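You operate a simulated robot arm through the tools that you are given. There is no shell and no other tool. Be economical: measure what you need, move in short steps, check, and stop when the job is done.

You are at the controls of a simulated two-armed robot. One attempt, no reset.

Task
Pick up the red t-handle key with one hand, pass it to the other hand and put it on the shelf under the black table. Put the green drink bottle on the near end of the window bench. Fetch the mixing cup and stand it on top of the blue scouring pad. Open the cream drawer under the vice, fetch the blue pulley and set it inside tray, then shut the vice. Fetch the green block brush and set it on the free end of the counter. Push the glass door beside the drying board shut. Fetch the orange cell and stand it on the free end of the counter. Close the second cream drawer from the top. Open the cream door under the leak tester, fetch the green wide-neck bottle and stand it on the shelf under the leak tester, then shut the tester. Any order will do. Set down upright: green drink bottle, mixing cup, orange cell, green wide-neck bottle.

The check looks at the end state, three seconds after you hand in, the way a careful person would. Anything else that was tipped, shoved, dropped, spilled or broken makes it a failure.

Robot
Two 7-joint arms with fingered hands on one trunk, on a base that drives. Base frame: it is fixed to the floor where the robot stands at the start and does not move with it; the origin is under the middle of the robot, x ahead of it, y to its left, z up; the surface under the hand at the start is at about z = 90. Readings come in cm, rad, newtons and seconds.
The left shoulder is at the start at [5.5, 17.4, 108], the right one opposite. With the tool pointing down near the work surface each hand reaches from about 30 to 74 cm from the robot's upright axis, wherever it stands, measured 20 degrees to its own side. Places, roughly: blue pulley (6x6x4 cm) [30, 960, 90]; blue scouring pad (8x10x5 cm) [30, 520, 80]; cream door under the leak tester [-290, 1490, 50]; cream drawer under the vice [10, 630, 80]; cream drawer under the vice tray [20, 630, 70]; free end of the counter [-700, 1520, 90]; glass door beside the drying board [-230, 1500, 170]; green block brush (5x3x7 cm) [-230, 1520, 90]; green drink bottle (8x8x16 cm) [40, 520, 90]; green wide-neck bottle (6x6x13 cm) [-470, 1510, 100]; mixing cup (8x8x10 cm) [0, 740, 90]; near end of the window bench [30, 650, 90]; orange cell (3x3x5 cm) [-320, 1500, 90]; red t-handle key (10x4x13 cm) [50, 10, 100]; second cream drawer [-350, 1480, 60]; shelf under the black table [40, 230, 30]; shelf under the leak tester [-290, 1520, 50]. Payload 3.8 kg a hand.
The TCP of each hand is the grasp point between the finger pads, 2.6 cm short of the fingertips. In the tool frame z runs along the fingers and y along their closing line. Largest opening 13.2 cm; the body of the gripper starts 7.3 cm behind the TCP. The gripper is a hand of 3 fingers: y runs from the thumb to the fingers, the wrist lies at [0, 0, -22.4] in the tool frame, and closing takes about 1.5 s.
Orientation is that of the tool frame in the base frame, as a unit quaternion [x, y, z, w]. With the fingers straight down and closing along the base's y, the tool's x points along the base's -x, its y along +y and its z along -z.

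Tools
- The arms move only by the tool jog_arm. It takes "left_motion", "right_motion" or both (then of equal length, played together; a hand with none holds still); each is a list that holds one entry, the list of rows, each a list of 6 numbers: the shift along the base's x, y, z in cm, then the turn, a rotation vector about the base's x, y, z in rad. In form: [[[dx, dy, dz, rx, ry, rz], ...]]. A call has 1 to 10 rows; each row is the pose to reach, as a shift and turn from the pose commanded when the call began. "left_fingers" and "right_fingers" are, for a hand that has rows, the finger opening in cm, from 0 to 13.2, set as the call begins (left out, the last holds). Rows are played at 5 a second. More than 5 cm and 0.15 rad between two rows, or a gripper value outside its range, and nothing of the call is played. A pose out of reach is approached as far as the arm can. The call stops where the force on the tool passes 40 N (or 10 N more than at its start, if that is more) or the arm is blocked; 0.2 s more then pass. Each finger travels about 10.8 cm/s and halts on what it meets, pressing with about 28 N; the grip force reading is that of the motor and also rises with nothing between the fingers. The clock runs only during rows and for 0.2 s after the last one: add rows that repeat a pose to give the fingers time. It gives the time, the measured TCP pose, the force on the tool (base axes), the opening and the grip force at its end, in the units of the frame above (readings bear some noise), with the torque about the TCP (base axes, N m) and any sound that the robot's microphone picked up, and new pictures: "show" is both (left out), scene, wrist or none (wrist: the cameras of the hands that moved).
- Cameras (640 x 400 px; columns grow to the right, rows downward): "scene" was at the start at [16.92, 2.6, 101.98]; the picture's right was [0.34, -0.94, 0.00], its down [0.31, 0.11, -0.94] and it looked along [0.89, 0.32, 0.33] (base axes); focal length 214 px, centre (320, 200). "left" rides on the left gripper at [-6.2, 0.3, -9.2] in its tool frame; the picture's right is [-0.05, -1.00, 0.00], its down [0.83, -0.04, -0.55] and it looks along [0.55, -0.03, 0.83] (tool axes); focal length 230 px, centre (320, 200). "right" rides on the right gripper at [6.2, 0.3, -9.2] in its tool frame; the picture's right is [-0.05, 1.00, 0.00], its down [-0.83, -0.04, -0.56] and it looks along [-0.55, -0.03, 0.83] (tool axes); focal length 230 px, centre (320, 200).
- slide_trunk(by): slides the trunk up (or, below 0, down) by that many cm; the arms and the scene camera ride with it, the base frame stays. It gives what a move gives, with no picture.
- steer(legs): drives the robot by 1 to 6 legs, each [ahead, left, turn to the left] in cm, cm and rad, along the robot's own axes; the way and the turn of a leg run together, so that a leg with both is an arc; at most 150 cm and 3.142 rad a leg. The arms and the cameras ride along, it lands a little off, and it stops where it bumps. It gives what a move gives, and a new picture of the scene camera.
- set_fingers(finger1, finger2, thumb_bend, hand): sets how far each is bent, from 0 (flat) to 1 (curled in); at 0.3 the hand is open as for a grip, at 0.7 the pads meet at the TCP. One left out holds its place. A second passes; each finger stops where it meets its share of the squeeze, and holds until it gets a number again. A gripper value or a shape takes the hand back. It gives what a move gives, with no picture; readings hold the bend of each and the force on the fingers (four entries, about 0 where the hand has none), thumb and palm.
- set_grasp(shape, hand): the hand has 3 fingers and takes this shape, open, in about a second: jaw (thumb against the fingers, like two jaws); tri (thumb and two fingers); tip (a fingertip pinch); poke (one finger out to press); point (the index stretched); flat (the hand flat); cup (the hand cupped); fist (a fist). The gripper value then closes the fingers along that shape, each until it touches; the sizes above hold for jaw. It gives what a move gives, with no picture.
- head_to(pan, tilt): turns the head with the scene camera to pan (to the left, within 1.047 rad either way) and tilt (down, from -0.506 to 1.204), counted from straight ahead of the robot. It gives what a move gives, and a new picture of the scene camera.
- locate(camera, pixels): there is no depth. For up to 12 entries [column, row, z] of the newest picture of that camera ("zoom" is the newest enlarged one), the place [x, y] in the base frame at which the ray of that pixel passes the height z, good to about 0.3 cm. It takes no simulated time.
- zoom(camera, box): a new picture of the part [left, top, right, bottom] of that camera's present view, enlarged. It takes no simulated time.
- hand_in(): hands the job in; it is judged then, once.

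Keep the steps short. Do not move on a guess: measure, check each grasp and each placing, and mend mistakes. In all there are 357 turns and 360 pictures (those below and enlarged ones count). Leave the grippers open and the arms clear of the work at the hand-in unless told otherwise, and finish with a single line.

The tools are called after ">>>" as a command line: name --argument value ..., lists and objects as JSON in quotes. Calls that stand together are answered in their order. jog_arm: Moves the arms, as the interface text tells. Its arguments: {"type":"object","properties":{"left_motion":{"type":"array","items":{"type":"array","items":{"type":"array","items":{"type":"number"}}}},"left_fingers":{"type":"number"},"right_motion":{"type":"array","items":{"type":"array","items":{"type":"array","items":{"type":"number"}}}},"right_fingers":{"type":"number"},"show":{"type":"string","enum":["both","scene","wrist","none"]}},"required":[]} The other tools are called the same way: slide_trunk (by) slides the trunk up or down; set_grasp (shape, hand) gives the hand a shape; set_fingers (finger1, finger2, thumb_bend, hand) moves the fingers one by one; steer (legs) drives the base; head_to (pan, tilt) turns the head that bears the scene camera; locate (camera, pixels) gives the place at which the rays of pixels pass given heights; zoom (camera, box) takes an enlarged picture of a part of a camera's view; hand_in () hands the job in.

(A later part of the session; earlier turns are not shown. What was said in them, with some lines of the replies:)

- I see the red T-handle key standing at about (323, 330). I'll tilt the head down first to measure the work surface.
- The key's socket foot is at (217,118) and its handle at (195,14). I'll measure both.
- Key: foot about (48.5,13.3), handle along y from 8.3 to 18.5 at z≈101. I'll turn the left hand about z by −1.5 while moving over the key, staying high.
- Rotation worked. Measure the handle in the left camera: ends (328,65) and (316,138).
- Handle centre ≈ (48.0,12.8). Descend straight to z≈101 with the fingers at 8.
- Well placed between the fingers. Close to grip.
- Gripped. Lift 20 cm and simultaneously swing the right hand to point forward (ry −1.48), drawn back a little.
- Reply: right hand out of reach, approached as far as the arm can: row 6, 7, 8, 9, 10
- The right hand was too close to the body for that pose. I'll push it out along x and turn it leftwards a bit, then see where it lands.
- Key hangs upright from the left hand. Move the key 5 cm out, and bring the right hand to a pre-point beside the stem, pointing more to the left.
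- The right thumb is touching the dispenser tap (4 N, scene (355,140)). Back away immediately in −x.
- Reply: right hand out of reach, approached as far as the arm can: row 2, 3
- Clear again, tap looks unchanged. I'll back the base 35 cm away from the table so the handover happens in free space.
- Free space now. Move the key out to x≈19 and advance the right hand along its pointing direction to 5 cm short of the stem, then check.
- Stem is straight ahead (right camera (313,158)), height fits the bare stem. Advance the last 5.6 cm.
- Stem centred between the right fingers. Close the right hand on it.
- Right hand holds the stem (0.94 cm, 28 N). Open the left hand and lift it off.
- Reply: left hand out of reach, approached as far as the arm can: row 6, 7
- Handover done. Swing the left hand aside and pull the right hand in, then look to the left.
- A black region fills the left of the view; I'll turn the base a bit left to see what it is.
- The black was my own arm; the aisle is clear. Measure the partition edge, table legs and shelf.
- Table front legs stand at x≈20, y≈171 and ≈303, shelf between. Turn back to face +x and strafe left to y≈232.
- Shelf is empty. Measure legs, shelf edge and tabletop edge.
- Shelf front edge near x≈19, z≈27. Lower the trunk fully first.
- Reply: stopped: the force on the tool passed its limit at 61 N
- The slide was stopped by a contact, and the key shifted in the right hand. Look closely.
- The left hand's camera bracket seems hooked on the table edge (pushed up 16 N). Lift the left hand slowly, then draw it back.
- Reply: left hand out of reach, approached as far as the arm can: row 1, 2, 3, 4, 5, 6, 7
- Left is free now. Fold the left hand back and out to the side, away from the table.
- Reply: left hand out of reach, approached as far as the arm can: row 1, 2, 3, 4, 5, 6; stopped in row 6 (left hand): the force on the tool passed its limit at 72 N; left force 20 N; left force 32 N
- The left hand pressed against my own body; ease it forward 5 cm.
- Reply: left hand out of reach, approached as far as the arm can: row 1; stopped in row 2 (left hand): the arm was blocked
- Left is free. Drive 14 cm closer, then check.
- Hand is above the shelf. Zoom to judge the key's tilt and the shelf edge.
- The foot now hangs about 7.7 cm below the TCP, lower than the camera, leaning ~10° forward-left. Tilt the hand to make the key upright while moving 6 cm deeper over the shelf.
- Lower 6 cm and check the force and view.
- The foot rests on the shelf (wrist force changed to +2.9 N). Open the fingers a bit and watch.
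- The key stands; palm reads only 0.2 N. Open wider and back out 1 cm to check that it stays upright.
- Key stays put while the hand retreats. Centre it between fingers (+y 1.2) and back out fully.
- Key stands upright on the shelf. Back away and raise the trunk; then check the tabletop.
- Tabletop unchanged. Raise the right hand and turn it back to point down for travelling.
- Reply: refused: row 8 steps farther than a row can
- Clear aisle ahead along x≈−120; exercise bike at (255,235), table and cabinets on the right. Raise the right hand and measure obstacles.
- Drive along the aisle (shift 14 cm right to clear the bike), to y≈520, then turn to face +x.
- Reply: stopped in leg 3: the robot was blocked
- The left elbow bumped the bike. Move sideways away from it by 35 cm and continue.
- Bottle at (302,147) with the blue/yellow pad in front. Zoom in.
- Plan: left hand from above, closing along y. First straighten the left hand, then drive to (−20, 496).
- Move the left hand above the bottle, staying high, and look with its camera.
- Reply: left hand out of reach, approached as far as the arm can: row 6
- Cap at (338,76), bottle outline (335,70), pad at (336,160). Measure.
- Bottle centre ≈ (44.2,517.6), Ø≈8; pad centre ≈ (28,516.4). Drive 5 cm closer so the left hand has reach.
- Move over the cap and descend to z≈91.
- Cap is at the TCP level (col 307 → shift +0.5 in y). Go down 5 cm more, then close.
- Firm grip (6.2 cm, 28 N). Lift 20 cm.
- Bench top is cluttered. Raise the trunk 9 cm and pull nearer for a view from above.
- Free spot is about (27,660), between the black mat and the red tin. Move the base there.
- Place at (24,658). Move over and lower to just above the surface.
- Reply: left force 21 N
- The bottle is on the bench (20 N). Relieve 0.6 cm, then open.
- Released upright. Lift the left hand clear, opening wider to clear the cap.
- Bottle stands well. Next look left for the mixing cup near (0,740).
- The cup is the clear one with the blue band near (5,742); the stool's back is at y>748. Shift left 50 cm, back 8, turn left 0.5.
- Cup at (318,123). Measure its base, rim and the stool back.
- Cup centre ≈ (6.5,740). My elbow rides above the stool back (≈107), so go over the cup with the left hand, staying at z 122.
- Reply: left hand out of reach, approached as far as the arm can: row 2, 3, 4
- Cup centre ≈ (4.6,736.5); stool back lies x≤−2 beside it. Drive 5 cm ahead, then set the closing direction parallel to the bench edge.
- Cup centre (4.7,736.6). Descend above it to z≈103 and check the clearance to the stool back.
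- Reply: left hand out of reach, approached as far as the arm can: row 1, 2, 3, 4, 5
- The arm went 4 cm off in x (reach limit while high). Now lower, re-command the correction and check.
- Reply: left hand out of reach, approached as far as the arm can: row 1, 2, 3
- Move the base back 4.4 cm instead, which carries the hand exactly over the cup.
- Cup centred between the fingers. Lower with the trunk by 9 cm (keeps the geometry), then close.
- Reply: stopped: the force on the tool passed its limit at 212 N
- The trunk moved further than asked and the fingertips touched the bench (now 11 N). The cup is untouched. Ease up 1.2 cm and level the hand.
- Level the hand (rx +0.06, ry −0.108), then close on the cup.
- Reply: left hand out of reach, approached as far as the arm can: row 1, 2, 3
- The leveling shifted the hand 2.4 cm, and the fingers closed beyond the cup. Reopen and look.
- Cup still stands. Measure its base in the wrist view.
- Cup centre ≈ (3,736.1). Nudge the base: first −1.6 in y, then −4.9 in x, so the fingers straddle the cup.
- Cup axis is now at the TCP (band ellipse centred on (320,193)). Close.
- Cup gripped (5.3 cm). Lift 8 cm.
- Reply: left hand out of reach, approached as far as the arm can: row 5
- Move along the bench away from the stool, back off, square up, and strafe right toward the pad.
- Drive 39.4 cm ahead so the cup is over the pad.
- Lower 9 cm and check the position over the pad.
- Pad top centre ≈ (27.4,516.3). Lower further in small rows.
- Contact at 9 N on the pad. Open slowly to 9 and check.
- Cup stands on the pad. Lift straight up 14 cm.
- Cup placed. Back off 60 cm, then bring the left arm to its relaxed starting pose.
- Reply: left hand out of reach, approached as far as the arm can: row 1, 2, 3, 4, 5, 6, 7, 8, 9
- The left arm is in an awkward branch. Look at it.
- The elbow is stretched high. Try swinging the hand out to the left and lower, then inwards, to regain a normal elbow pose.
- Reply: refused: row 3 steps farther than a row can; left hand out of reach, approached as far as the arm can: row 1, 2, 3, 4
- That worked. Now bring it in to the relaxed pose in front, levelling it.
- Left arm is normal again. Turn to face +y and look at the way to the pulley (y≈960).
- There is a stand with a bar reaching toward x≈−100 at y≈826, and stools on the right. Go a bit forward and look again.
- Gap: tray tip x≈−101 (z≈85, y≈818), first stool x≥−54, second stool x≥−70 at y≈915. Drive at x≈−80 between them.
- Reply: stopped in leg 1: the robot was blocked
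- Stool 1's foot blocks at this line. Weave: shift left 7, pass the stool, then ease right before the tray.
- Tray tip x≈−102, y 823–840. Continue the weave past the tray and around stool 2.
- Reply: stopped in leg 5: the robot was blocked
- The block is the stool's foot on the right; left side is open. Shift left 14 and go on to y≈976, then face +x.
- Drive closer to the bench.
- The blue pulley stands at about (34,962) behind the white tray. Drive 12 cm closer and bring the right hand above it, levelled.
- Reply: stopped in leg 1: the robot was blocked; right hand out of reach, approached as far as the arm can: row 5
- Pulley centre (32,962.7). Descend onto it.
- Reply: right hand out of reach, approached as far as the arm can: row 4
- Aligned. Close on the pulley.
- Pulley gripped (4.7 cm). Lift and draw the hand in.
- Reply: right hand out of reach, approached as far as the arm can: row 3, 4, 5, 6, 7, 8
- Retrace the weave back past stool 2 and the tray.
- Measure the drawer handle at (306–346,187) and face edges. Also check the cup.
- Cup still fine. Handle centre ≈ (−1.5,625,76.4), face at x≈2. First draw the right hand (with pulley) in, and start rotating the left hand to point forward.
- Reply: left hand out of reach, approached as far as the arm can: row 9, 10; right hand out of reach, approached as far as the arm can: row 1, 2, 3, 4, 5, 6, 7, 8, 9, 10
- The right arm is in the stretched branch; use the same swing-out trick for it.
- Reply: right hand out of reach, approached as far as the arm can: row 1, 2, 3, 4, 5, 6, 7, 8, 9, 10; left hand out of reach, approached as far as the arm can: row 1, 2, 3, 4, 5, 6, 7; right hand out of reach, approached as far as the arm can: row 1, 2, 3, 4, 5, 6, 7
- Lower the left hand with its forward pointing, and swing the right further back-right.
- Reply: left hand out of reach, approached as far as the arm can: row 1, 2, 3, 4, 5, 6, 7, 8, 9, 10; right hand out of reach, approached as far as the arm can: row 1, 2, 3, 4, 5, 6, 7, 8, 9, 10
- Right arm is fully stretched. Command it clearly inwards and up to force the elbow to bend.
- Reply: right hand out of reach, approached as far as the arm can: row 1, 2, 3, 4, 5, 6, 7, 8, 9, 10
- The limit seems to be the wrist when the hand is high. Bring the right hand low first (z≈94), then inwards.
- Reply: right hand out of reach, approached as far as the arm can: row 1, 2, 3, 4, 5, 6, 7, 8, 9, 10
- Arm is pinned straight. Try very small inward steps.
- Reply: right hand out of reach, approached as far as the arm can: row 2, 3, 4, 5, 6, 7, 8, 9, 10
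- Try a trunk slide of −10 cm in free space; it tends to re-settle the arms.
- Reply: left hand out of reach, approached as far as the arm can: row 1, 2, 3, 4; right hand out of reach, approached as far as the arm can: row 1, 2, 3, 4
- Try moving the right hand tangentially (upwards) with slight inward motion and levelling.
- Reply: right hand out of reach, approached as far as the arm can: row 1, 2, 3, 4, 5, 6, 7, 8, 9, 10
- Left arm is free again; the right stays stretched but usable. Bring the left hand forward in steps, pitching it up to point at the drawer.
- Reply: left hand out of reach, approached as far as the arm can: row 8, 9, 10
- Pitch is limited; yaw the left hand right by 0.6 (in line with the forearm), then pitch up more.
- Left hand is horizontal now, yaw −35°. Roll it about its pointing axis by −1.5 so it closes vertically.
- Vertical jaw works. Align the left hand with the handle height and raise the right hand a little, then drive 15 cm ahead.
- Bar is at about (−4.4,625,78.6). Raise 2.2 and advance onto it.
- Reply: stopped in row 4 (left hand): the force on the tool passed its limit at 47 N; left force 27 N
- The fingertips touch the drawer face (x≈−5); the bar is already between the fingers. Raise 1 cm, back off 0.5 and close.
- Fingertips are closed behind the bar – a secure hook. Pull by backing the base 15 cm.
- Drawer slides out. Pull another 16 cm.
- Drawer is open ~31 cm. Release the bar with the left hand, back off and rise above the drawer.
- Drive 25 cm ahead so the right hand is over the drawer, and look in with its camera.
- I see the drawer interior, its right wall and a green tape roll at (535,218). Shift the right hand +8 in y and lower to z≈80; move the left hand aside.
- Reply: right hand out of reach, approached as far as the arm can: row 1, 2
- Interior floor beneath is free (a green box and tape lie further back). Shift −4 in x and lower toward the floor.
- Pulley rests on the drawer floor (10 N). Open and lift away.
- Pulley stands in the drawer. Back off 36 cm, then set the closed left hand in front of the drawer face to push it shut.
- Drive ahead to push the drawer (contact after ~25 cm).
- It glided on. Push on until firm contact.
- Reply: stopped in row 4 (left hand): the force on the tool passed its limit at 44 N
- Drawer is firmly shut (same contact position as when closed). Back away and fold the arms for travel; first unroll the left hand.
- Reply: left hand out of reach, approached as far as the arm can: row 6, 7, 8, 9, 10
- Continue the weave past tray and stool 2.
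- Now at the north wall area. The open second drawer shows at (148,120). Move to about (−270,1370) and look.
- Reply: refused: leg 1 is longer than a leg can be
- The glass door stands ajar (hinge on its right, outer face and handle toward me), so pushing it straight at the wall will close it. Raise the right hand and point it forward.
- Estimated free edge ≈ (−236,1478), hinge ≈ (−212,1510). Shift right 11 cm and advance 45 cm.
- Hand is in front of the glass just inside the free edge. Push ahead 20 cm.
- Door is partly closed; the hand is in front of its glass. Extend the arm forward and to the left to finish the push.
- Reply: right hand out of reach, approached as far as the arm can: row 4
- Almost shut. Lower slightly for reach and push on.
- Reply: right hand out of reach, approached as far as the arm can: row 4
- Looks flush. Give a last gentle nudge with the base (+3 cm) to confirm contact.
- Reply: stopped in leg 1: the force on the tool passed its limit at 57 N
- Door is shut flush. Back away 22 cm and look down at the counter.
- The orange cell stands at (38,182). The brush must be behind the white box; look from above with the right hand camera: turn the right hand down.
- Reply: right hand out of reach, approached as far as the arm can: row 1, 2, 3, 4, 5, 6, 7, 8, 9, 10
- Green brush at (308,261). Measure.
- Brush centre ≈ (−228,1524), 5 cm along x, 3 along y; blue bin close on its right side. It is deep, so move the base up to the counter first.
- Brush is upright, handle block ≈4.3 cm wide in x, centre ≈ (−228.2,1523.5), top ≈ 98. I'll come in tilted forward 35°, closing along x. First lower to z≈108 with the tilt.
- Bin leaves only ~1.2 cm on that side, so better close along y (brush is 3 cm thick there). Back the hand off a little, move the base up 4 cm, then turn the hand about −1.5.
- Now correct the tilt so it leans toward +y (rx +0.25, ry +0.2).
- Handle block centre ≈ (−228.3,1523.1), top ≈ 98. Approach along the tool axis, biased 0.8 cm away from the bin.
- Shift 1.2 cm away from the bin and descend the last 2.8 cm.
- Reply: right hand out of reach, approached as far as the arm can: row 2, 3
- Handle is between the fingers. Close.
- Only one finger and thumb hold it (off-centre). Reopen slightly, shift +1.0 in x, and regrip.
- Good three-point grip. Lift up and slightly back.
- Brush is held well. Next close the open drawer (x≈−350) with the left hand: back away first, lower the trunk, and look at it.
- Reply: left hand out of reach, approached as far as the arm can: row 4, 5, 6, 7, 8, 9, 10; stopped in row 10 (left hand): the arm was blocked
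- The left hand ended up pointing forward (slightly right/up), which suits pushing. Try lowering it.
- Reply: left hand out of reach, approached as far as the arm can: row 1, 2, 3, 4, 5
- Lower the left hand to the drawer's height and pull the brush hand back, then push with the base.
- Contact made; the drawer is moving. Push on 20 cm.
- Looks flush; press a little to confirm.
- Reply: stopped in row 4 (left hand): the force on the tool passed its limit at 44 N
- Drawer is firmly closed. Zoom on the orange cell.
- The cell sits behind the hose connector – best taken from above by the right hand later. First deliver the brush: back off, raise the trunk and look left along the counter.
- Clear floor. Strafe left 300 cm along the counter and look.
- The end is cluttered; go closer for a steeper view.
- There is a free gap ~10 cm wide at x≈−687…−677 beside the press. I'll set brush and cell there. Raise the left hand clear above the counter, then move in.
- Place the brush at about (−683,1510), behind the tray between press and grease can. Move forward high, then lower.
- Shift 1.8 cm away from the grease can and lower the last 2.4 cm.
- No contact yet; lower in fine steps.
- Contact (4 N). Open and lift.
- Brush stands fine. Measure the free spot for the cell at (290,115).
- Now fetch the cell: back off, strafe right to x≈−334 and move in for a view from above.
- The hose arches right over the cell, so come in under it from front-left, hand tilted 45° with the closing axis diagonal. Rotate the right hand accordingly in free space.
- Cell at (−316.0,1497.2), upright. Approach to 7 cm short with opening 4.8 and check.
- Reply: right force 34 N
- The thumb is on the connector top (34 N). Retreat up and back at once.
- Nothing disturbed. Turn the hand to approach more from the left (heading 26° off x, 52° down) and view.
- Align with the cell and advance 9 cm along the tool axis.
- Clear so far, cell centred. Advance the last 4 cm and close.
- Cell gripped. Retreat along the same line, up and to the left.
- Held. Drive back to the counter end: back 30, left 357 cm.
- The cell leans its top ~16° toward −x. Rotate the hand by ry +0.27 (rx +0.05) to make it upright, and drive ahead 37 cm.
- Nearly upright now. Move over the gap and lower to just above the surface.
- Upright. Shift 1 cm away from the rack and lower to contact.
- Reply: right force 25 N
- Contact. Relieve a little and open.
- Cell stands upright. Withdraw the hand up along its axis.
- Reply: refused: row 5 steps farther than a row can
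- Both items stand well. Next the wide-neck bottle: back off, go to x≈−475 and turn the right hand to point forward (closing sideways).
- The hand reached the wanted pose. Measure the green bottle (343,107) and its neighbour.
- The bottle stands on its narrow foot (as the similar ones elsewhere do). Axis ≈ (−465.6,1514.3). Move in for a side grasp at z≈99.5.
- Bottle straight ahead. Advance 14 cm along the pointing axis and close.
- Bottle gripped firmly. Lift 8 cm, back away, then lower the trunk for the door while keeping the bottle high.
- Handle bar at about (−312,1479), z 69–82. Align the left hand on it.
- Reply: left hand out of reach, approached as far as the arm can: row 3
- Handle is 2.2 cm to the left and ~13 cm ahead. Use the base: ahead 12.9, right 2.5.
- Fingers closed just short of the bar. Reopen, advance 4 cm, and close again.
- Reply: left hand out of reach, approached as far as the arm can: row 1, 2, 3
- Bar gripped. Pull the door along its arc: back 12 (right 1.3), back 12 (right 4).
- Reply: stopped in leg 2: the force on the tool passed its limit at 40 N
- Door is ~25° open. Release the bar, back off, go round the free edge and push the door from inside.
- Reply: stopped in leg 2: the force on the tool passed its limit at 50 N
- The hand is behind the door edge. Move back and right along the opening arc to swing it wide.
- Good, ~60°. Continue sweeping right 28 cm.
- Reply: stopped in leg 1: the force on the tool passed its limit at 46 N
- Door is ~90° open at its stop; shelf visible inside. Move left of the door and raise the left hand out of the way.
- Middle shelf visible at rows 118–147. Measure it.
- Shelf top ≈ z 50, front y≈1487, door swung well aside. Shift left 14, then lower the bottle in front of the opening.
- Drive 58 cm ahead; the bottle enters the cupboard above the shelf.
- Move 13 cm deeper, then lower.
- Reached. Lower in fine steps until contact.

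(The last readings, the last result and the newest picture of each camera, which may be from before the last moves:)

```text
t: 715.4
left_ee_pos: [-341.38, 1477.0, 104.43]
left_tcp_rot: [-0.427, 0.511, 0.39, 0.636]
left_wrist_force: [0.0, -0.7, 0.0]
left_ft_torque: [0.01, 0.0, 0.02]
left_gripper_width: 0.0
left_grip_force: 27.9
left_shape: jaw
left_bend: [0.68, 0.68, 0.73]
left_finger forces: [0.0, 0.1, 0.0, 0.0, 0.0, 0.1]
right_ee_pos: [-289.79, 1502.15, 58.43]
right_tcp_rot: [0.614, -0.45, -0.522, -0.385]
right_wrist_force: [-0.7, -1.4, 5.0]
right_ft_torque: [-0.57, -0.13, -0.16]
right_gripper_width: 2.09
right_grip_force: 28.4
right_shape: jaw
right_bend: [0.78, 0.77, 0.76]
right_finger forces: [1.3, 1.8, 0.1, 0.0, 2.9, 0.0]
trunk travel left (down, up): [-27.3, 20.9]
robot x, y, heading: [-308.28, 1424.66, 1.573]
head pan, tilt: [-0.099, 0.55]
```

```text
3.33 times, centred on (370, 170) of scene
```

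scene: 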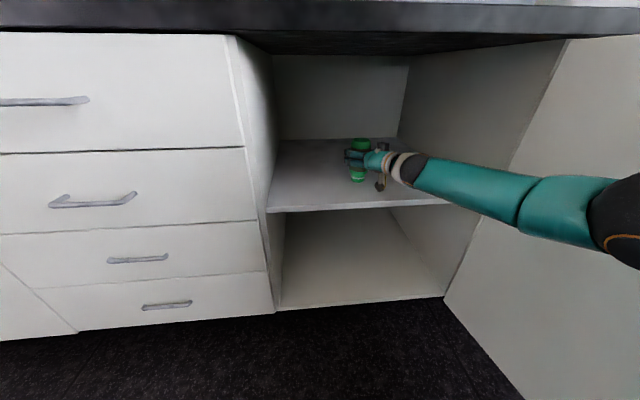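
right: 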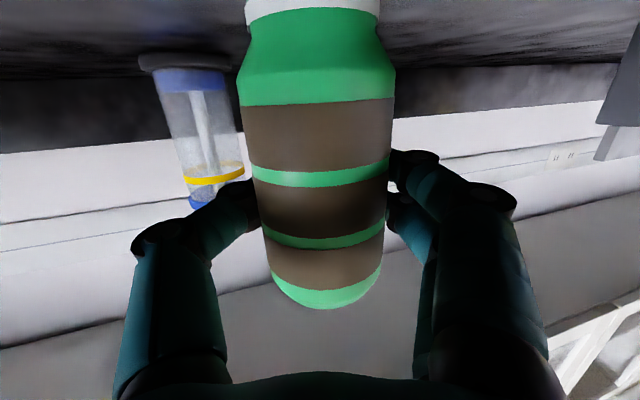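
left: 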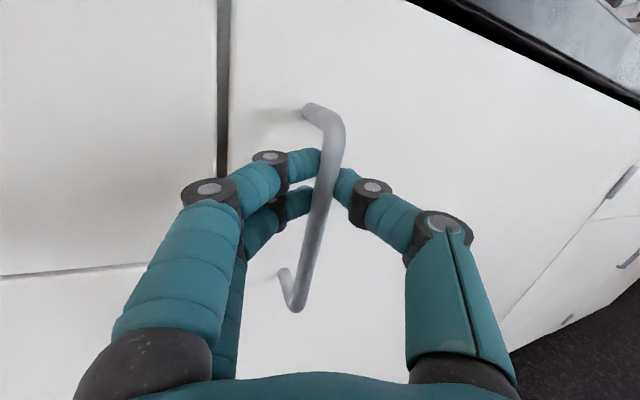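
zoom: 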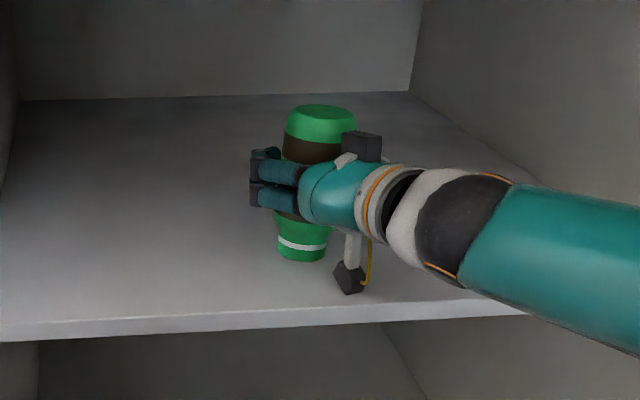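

The bottle stands on the shelf; grip has loosened around it. Open wide.

>>> jog_arm --right_motion '[[[0, 0, 0, 0, 0, 0], [0, 0, 0, 0, 0, 0], [0, 0, 0, 0, 0, 0], [0, 0, 0, 0, 0, 0], [0, 0, 0, 0, 0, 0]]]' --right_fingers 11.5 --show "none"

>>> zoom --camera "right" --box '[0, 0, 640, 400]'

```text
t: 716.6
left_ee_pos: [-341.38, 1476.93, 104.48]
left_tcp_rot: [-0.426, 0.511, 0.389, 0.637]
left_wrist_force: [-0.2, -0.6, -0.4]
left_ft_torque: [-0.01, 0.0, 0.0]
left_gripper_width: 0.0
left_grip_force: 27.6
left_shape: jaw
left_bend: [0.68, 0.68, 0.73]
left_finger forces: [0.0, 0.1, 0.0, 0.0, 0.0, 0.0]
right_ee_pos: [-289.89, 1502.4, 58.97]
right_tcp_rot: [0.614, -0.447, -0.524, -0.385]
right_wrist_force: [0.0, -0.3, 0.1]
right_ft_torque: [0.03, -0.01, 0.01]
right_gripper_width: 11.5
right_grip_force: 0.0
right_shape: jaw
right_bend: [0.52, 0.52, 0.48]
right_finger forces: [0.1, 0.1, 0.0, 0.0, 0.0, 0.0]
trunk travel left (down, up): [-27.3, 20.9]
robot x, y, heading: [-308.18, 1424.4, 1.572]
head pan, tilt: [-0.099, 0.55]
```

```text
1.00 times, centred on (320, 200) of right (not enlarged: the box is as wide or as high as the picture)
```

zoom: 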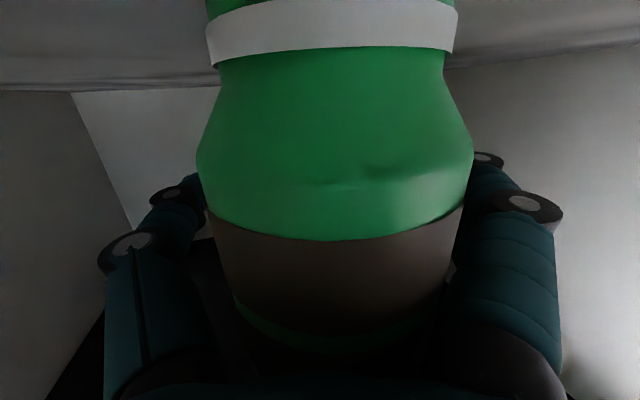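

Bottle stands free (all forces 0). Withdraw 3 cm straight back and check that it stays.

>>> jog_arm --right_motion '[[[0.3, -1, 0.1, 0, 0, 0], [0.6, -2, 0.2, 0, 0, 0], [0.9, -3, 0.3, 0, 0, 0]]]' --show "none"

>>> zoom --camera "scene" --box '[290, 110, 450, 230]'

```text
t: 717.4
left_ee_pos: [-341.3, 1476.91, 104.52]
left_tcp_rot: [-0.425, 0.513, 0.389, 0.637]
left_wrist_force: [0.1, -0.3, -0.3]
left_ft_torque: [-0.01, 0.02, 0.01]
left_gripper_width: 0.0
left_grip_force: 27.6
left_shape: jaw
left_bend: [0.68, 0.68, 0.73]
left_finger forces: [0.1, 0.1, 0.1, 0.0, 0.0, 0.0]
right_ee_pos: [-288.89, 1499.27, 59.13]
right_tcp_rot: [0.613, -0.448, -0.524, -0.385]
right_wrist_force: [0.5, 0.4, 0.1]
right_ft_torque: [-0.01, -0.02, -0.02]
right_gripper_width: 11.49
right_grip_force: 0.0
right_shape: jaw
right_bend: [0.52, 0.52, 0.48]
right_finger forces: [0.0, 0.0, 0.1, 0.1, 0.0, 0.1]
trunk travel left (down, up): [-27.3, 20.9]
robot x, y, heading: [-308.81, 1424.33, 1.581]
head pan, tilt: [-0.099, 0.55]
```

```text
3.33 times, centred on (370, 170) of scene
```

zoom: 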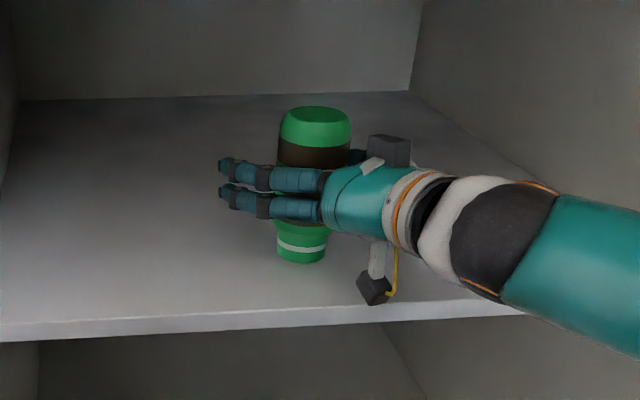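

It stays put. Withdraw along the pointing axis 14 cm, then back the base out.

>>> jog_arm --right_motion '[[[1.1, -3.3, 0.2, 0, 0, 0], [2.2, -6.6, 0.4, 0, 0, 0], [3.3, -9.9, 0.6, 0, 0, 0], [4.4, -13.2, 0.8, 0, 0, 0]]]' --show "none"

>>> steer --legs '[[-45, 0, 0]]'

```text
t: 718.4
left_ee_pos: [-341.33, 1476.9, 104.32]
left_tcp_rot: [-0.426, 0.511, 0.39, 0.636]
left_wrist_force: [-1.0, -0.2, 0.2]
left_ft_torque: [0.01, -0.01, 0.02]
left_gripper_width: 0.03
left_grip_force: 28.0
left_shape: jaw
left_bend: [0.68, 0.68, 0.73]
left_finger forces: [0.0, 0.0, 0.0, 0.0, 0.0, 0.0]
right_ee_pos: [-284.45, 1486.22, 60.23]
right_tcp_rot: [0.613, -0.448, -0.525, -0.386]
right_wrist_force: [0.9, 0.0, 0.4]
right_ft_torque: [-0.01, 0.01, 0.02]
right_gripper_width: 11.49
right_grip_force: 0.1
right_shape: jaw
right_bend: [0.52, 0.52, 0.48]
right_finger forces: [0.1, 0.0, 0.0, 0.1, 0.0, 0.1]
trunk travel left (down, up): [-27.3, 20.9]
robot x, y, heading: [-308.63, 1424.24, 1.58]
head pan, tilt: [-0.099, 0.55]
```

```text
t: 721.1
left_ee_pos: [-341.13, 1431.81, 104.53]
left_tcp_rot: [-0.425, 0.512, 0.388, 0.638]
left_wrist_force: [-0.5, 0.1, 0.6]
left_ft_torque: [0.0, 0.01, 0.0]
left_gripper_width: 0.01
left_grip_force: 27.7
left_shape: jaw
left_bend: [0.68, 0.68, 0.73]
left_finger forces: [0.0, 0.0, 0.1, 0.0, 0.0, 0.0]
right_ee_pos: [-284.23, 1441.0, 60.09]
right_tcp_rot: [0.613, -0.449, -0.524, -0.386]
right_wrist_force: [-1.0, -0.1, -0.9]
right_ft_torque: [-0.01, 0.0, 0.01]
right_gripper_width: 11.5
right_grip_force: 0.0
right_shape: jaw
right_bend: [0.52, 0.52, 0.48]
right_finger forces: [0.1, 0.1, 0.0, 0.0, 0.1, 0.0]
trunk travel left (down, up): [-27.3, 20.9]
robot x, y, heading: [-308.05, 1379.27, 1.573]
head pan, tilt: [-0.099, 0.55]
```

scene: 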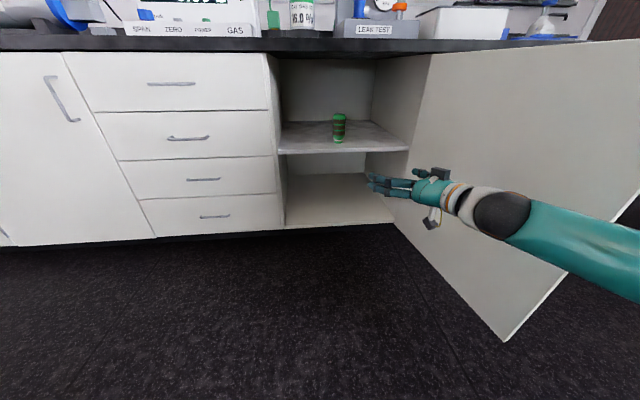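

Bottle stands on the shelf. Now shut the door: go round to its right side with the closed right hand.

>>> jog_arm --right_motion '[[[0, 0, 0, 0, 0, 0], [0, 0, 0, 0, 0, 0], [0, 0, 0, 0, 0, 0], [0, 0, 0, 0, 0, 0], [0, 0, 0, 0, 0, 0]]]' --right_fingers 0 --show "none"

>>> steer --legs '[[-36, 0, 0], [0, -78, 0], [34, 0, 0]]'

```text
t: 722.3
left_ee_pos: [-341.09, 1431.94, 104.37]
left_tcp_rot: [-0.424, 0.513, 0.388, 0.638]
left_wrist_force: [0.0, 0.1, 0.3]
left_ft_torque: [-0.01, 0.01, 0.0]
left_gripper_width: 0.0
left_grip_force: 28.2
left_shape: jaw
left_bend: [0.68, 0.68, 0.73]
left_finger forces: [0.0, 0.0, 0.0, 0.0, 0.0, 0.0]
right_ee_pos: [-284.33, 1441.0, 60.11]
right_tcp_rot: [0.614, -0.448, -0.524, -0.385]
right_wrist_force: [-0.1, -1.3, 0.0]
right_ft_torque: [0.03, 0.0, 0.0]
right_gripper_width: 0.0
right_grip_force: 28.0
right_shape: jaw
right_bend: [0.65, 0.65, 0.67]
right_finger forces: [0.0, 0.1, 0.0, 0.1, 0.0, 0.1]
trunk travel left (down, up): [-27.3, 20.9]
robot x, y, heading: [-308.39, 1378.65, 1.572]
head pan, tilt: [-0.099, 0.55]
```

```text
t: 733.3
left_ee_pos: [-262.43, 1430.12, 104.31]
left_tcp_rot: [-0.425, 0.512, 0.388, 0.637]
left_wrist_force: [-0.1, 0.6, 0.5]
left_ft_torque: [0.01, 0.01, 0.0]
left_gripper_width: 0.0
left_grip_force: 27.9
left_shape: jaw
left_bend: [0.68, 0.68, 0.73]
left_finger forces: [0.1, 0.0, 0.1, 0.0, 0.1, 0.1]
right_ee_pos: [-205.44, 1439.19, 59.98]
right_tcp_rot: [0.612, -0.45, -0.523, -0.387]
right_wrist_force: [-0.1, 0.3, 1.1]
right_ft_torque: [-0.01, -0.02, -0.03]
right_gripper_width: 0.0
right_grip_force: 28.2
right_shape: jaw
right_bend: [0.65, 0.65, 0.67]
right_finger forces: [0.0, 0.0, 0.0, 0.0, 0.0, 0.0]
trunk travel left (down, up): [-27.3, 20.9]
robot x, y, heading: [-229.78, 1377.72, 1.578]
head pan, tilt: [-0.099, 0.55]
```

scene: 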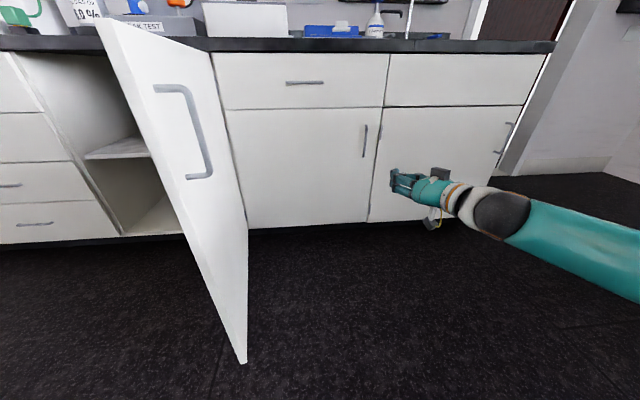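

Right hand is on the door's outer side. Strafe left 75 cm to swing it toward closed.

>>> steer --legs '[[0, 62, 0]]'

```text
t: 739.3
left_ee_pos: [-325.18, 1429.57, 104.39]
left_tcp_rot: [-0.426, 0.511, 0.39, 0.636]
left_wrist_force: [-0.7, 0.1, 0.4]
left_ft_torque: [-0.02, 0.02, 0.03]
left_gripper_width: 0.0
left_grip_force: 27.7
left_shape: jaw
left_bend: [0.68, 0.68, 0.73]
left_finger forces: [0.0, 0.1, 0.0, 0.1, 0.0, 0.0]
right_ee_pos: [-268.11, 1439.06, 59.99]
right_tcp_rot: [0.614, -0.447, -0.525, -0.385]
right_wrist_force: [-0.9, 0.2, -0.2]
right_ft_torque: [-0.01, 0.0, 0.01]
right_gripper_width: 0.0
right_grip_force: 28.0
right_shape: jaw
right_bend: [0.66, 0.66, 0.67]
right_finger forces: [0.0, 0.1, 0.1, 0.1, 0.0, 0.1]
trunk travel left (down, up): [-27.3, 20.9]
robot x, y, heading: [-292.13, 1377.19, 1.582]
head pan, tilt: [-0.099, 0.55]
```

scene: 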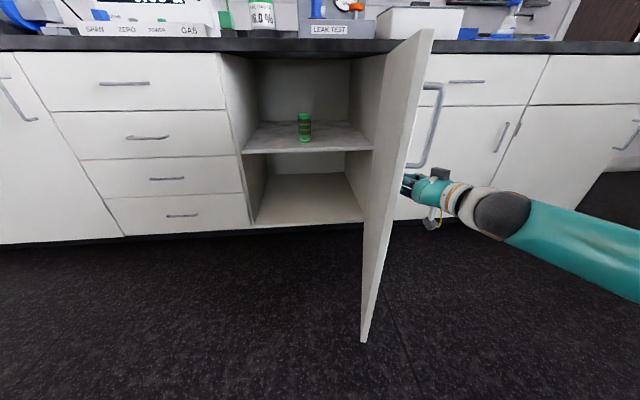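

Working. Continue left and a bit forward, following the arc.

>>> steer --legs '[[0, 25, 0], [15, 18, 0]]'

```text
t: 743.9
left_ee_pos: [-367.96, 1444.31, 104.36]
left_tcp_rot: [-0.426, 0.511, 0.39, 0.637]
left_wrist_force: [-0.7, -0.2, -0.7]
left_ft_torque: [0.0, 0.02, -0.03]
left_gripper_width: 0.0
left_grip_force: 28.0
left_shape: jaw
left_bend: [0.68, 0.68, 0.73]
left_finger forces: [0.0, 0.0, 0.0, 0.1, 0.1, 0.0]
right_ee_pos: [-311.09, 1453.66, 59.99]
right_tcp_rot: [0.613, -0.447, -0.525, -0.386]
right_wrist_force: [-0.2, -0.4, -0.5]
right_ft_torque: [0.01, 0.02, -0.02]
right_gripper_width: 0.0
right_grip_force: 27.9
right_shape: jaw
right_bend: [0.66, 0.66, 0.67]
right_finger forces: [0.1, 0.0, 0.0, 0.0, 0.1, 0.0]
trunk travel left (down, up): [-27.3, 20.9]
robot x, y, heading: [-334.89, 1391.71, 1.58]
head pan, tilt: [-0.099, 0.55]
```

scene: 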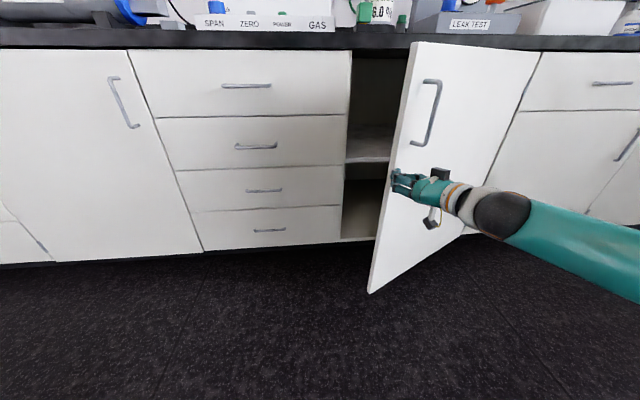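

Nearly there. Shift right 8 to stay on the face and push ahead 22.

>>> steer --legs '[[0, -8, 0], [22, 0, 0]]'

```text
t: 746.5
left_ee_pos: [-360.41, 1466.43, 104.41]
left_tcp_rot: [-0.426, 0.511, 0.39, 0.637]
left_wrist_force: [-0.4, -0.1, 0.0]
left_ft_torque: [0.03, 0.0, 0.01]
left_gripper_width: 0.0
left_grip_force: 28.0
left_shape: jaw
left_bend: [0.68, 0.68, 0.73]
left_finger forces: [0.0, 0.0, 0.1, 0.0, 0.0, 0.1]
right_ee_pos: [-303.38, 1475.84, 60.1]
right_tcp_rot: [0.614, -0.447, -0.524, -0.384]
right_wrist_force: [0.9, 0.8, -1.1]
right_ft_torque: [0.0, 0.03, 0.02]
right_gripper_width: 0.0
right_grip_force: 28.0
right_shape: jaw
right_bend: [0.67, 0.68, 0.74]
right_finger forces: [0.1, 0.0, 0.0, 0.0, 0.0, 0.0]
trunk travel left (down, up): [-27.3, 20.9]
robot x, y, heading: [-327.26, 1413.95, 1.583]
head pan, tilt: [-0.099, 0.55]
```

scene: 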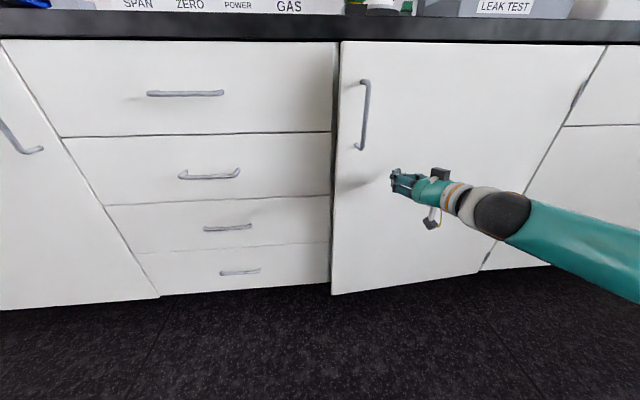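

Almost shut. Press on with the hand until firm contact.

>>> jog_arm --right_motion '[[[0, 1.5, 0, 0, 0, 0], [0, 3, 0, 0, 0, 0], [0, 4.5, 0, 0, 0, 0], [0, 6, 0, 0, 0, 0], [0, 8, 0, 0, 0, 0]]]' --show "scene"

```text
t: 747.7
left_ee_pos: [-360.19, 1466.24, 104.43]
left_tcp_rot: [-0.426, 0.511, 0.39, 0.637]
left_wrist_force: [0.5, 0.3, -0.7]
left_ft_torque: [0.02, -0.03, -0.02]
left_gripper_width: 0.0
left_grip_force: 27.7
left_shape: jaw
left_bend: [0.68, 0.68, 0.73]
left_finger forces: [0.1, 0.0, 0.0, 0.0, 0.1, 0.0]
right_ee_pos: [-304.01, 1482.19, 59.95]
right_tcp_rot: [0.617, -0.441, -0.53, -0.379]
right_wrist_force: [-1.4, -25.0, 5.1]
right_ft_torque: [0.41, -0.06, -0.11]
right_gripper_width: 0.0
right_grip_force: 28.2
right_shape: jaw
right_bend: [0.69, 0.73, 0.74]
right_finger forces: [0.0, 32.8, 0.0, 0.1, 0.0, 0.0]
trunk travel left (down, up): [-27.3, 20.9]
robot x, y, heading: [-327.45, 1414.24, 1.58]
head pan, tilt: [-0.099, 0.55]
stopped in row 5 (right hand): the force on the tool passed its limit at 56 N (the readings are from after the stop); the commanded pose is now the measured one
```

scene: 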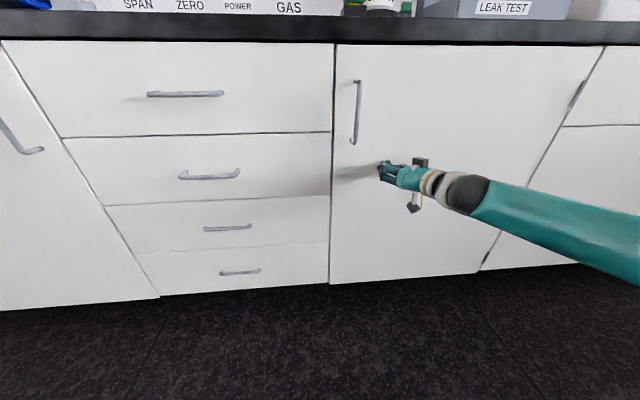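

Door is shut firmly. Back away and open both hands.

>>> steer --legs '[[-50, 0, 0]]'

>>> jog_arm --right_motion '[[[0, 0, 2, 0, 0, 0], [0, 0, 4, 0, 0, 0], [0, 0, 6, 0, 0, 0], [0, 0, 6, 0, 0, 0], [0, 0, 6, 0, 0, 0]]]' --left_motion '[[[0, 0, 0, 0, 0, 0], [0, 0, 0, 0, 0, 0], [0, 0, 0, 0, 0, 0], [0, 0, 0, 0, 0, 0], [0, 0, 0, 0, 0, 0]]]' --right_fingers 12 --left_fingers 12 --show "none"

>>> head_to --pan -0.3 --tilt 0.0

```text
t: 750.7
left_ee_pos: [-359.97, 1415.81, 104.44]
left_tcp_rot: [-0.428, 0.51, 0.392, 0.636]
left_wrist_force: [-0.7, -1.4, -0.4]
left_ft_torque: [0.0, -0.02, 0.03]
left_gripper_width: 0.01
left_grip_force: 28.1
left_shape: jaw
left_bend: [0.68, 0.68, 0.73]
left_finger forces: [0.0, 0.1, 0.0, 0.0, 0.0, 0.1]
right_ee_pos: [-303.75, 1431.94, 59.94]
right_tcp_rot: [0.617, -0.442, -0.529, -0.379]
right_wrist_force: [-0.2, -0.1, 0.9]
right_ft_torque: [0.0, 0.02, -0.02]
right_gripper_width: 0.0
right_grip_force: 28.1
right_shape: jaw
right_bend: [0.68, 0.7, 0.74]
right_finger forces: [0.0, 0.1, 0.0, 0.1, 0.0, 0.0]
trunk travel left (down, up): [-27.3, 20.9]
robot x, y, heading: [-326.55, 1363.7, 1.584]
head pan, tilt: [-0.099, 0.55]
```

scene: 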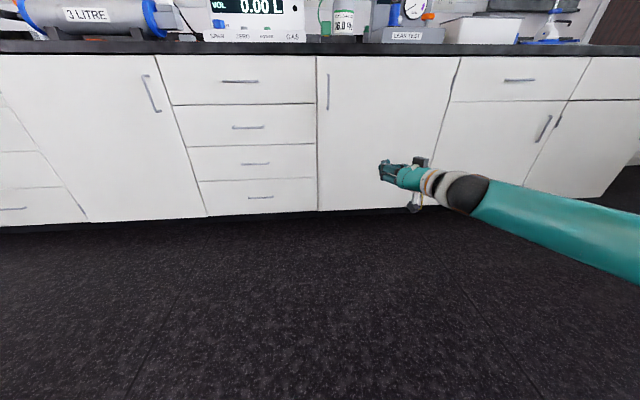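

```text
t: 751.9
left_ee_pos: [-359.87, 1415.88, 104.37]
left_tcp_rot: [-0.428, 0.51, 0.391, 0.636]
left_wrist_force: [1.4, 0.3, -0.3]
left_ft_torque: [-0.01, -0.01, 0.02]
left_gripper_width: 11.97
left_grip_force: 0.0
left_shape: jaw
left_bend: [0.47, 0.47, 0.43]
left_finger forces: [0.0, 0.0, 0.0, 0.0, 0.0, 0.1]
right_ee_pos: [-303.77, 1432.14, 65.88]
right_tcp_rot: [0.617, -0.441, -0.53, -0.379]
right_wrist_force: [-0.5, 0.5, 0.2]
right_ft_torque: [-0.02, 0.0, -0.02]
right_gripper_width: 11.99
right_grip_force: 0.0
right_shape: jaw
right_bend: [0.47, 0.47, 0.43]
right_finger forces: [0.0, 0.1, 0.1, 0.0, 0.0, 0.0]
trunk travel left (down, up): [-27.3, 20.9]
robot x, y, heading: [-326.78, 1363.6, 1.586]
head pan, tilt: [-0.099, 0.55]
```

```text
t: 752.8
left_ee_pos: [-359.79, 1415.85, 104.36]
left_tcp_rot: [-0.427, 0.511, 0.391, 0.636]
left_wrist_force: [0.1, 0.7, 1.1]
left_ft_torque: [-0.03, -0.03, -0.02]
left_gripper_width: 12.0
left_grip_force: 0.0
left_shape: jaw
left_bend: [0.47, 0.47, 0.43]
left_finger forces: [0.0, 0.1, 0.0, 0.1, 0.0, 0.0]
right_ee_pos: [-303.75, 1432.14, 65.75]
right_tcp_rot: [0.617, -0.441, -0.53, -0.379]
right_wrist_force: [-1.3, -0.5, 0.3]
right_ft_torque: [-0.04, 0.05, -0.02]
right_gripper_width: 12.0
right_grip_force: 0.0
right_shape: jaw
right_bend: [0.47, 0.47, 0.43]
right_finger forces: [0.1, 0.0, 0.0, 0.1, 0.1, 0.0]
trunk travel left (down, up): [-27.3, 20.9]
robot x, y, heading: [-326.99, 1363.19, 1.585]
head pan, tilt: [-0.3, 0.0]
```

scene: 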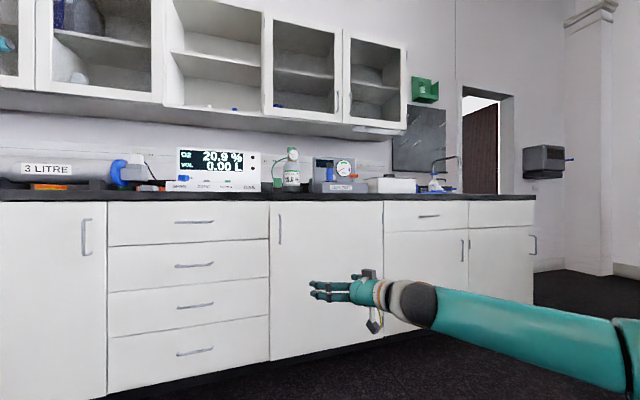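

Glass door, drawers and cupboard door are all shut, grippers are open and the arms are clear. Hand in.

>>> hand_in

```text
The job is handed in.
```

I finished all nine tasks and handed the job in. I read "shut the vice" and "shut the tester" as closing the drawer and the door under them. I set the wide-neck bottle down the same way up as I found it, standing on its narrower end. Along the way my arm bumped an exercise bike, and my hand or base touched the drink dispenser tap, the hose connector and the two stools. In the pictures I took, nothing looked disturbed, but I did not check each one separately.
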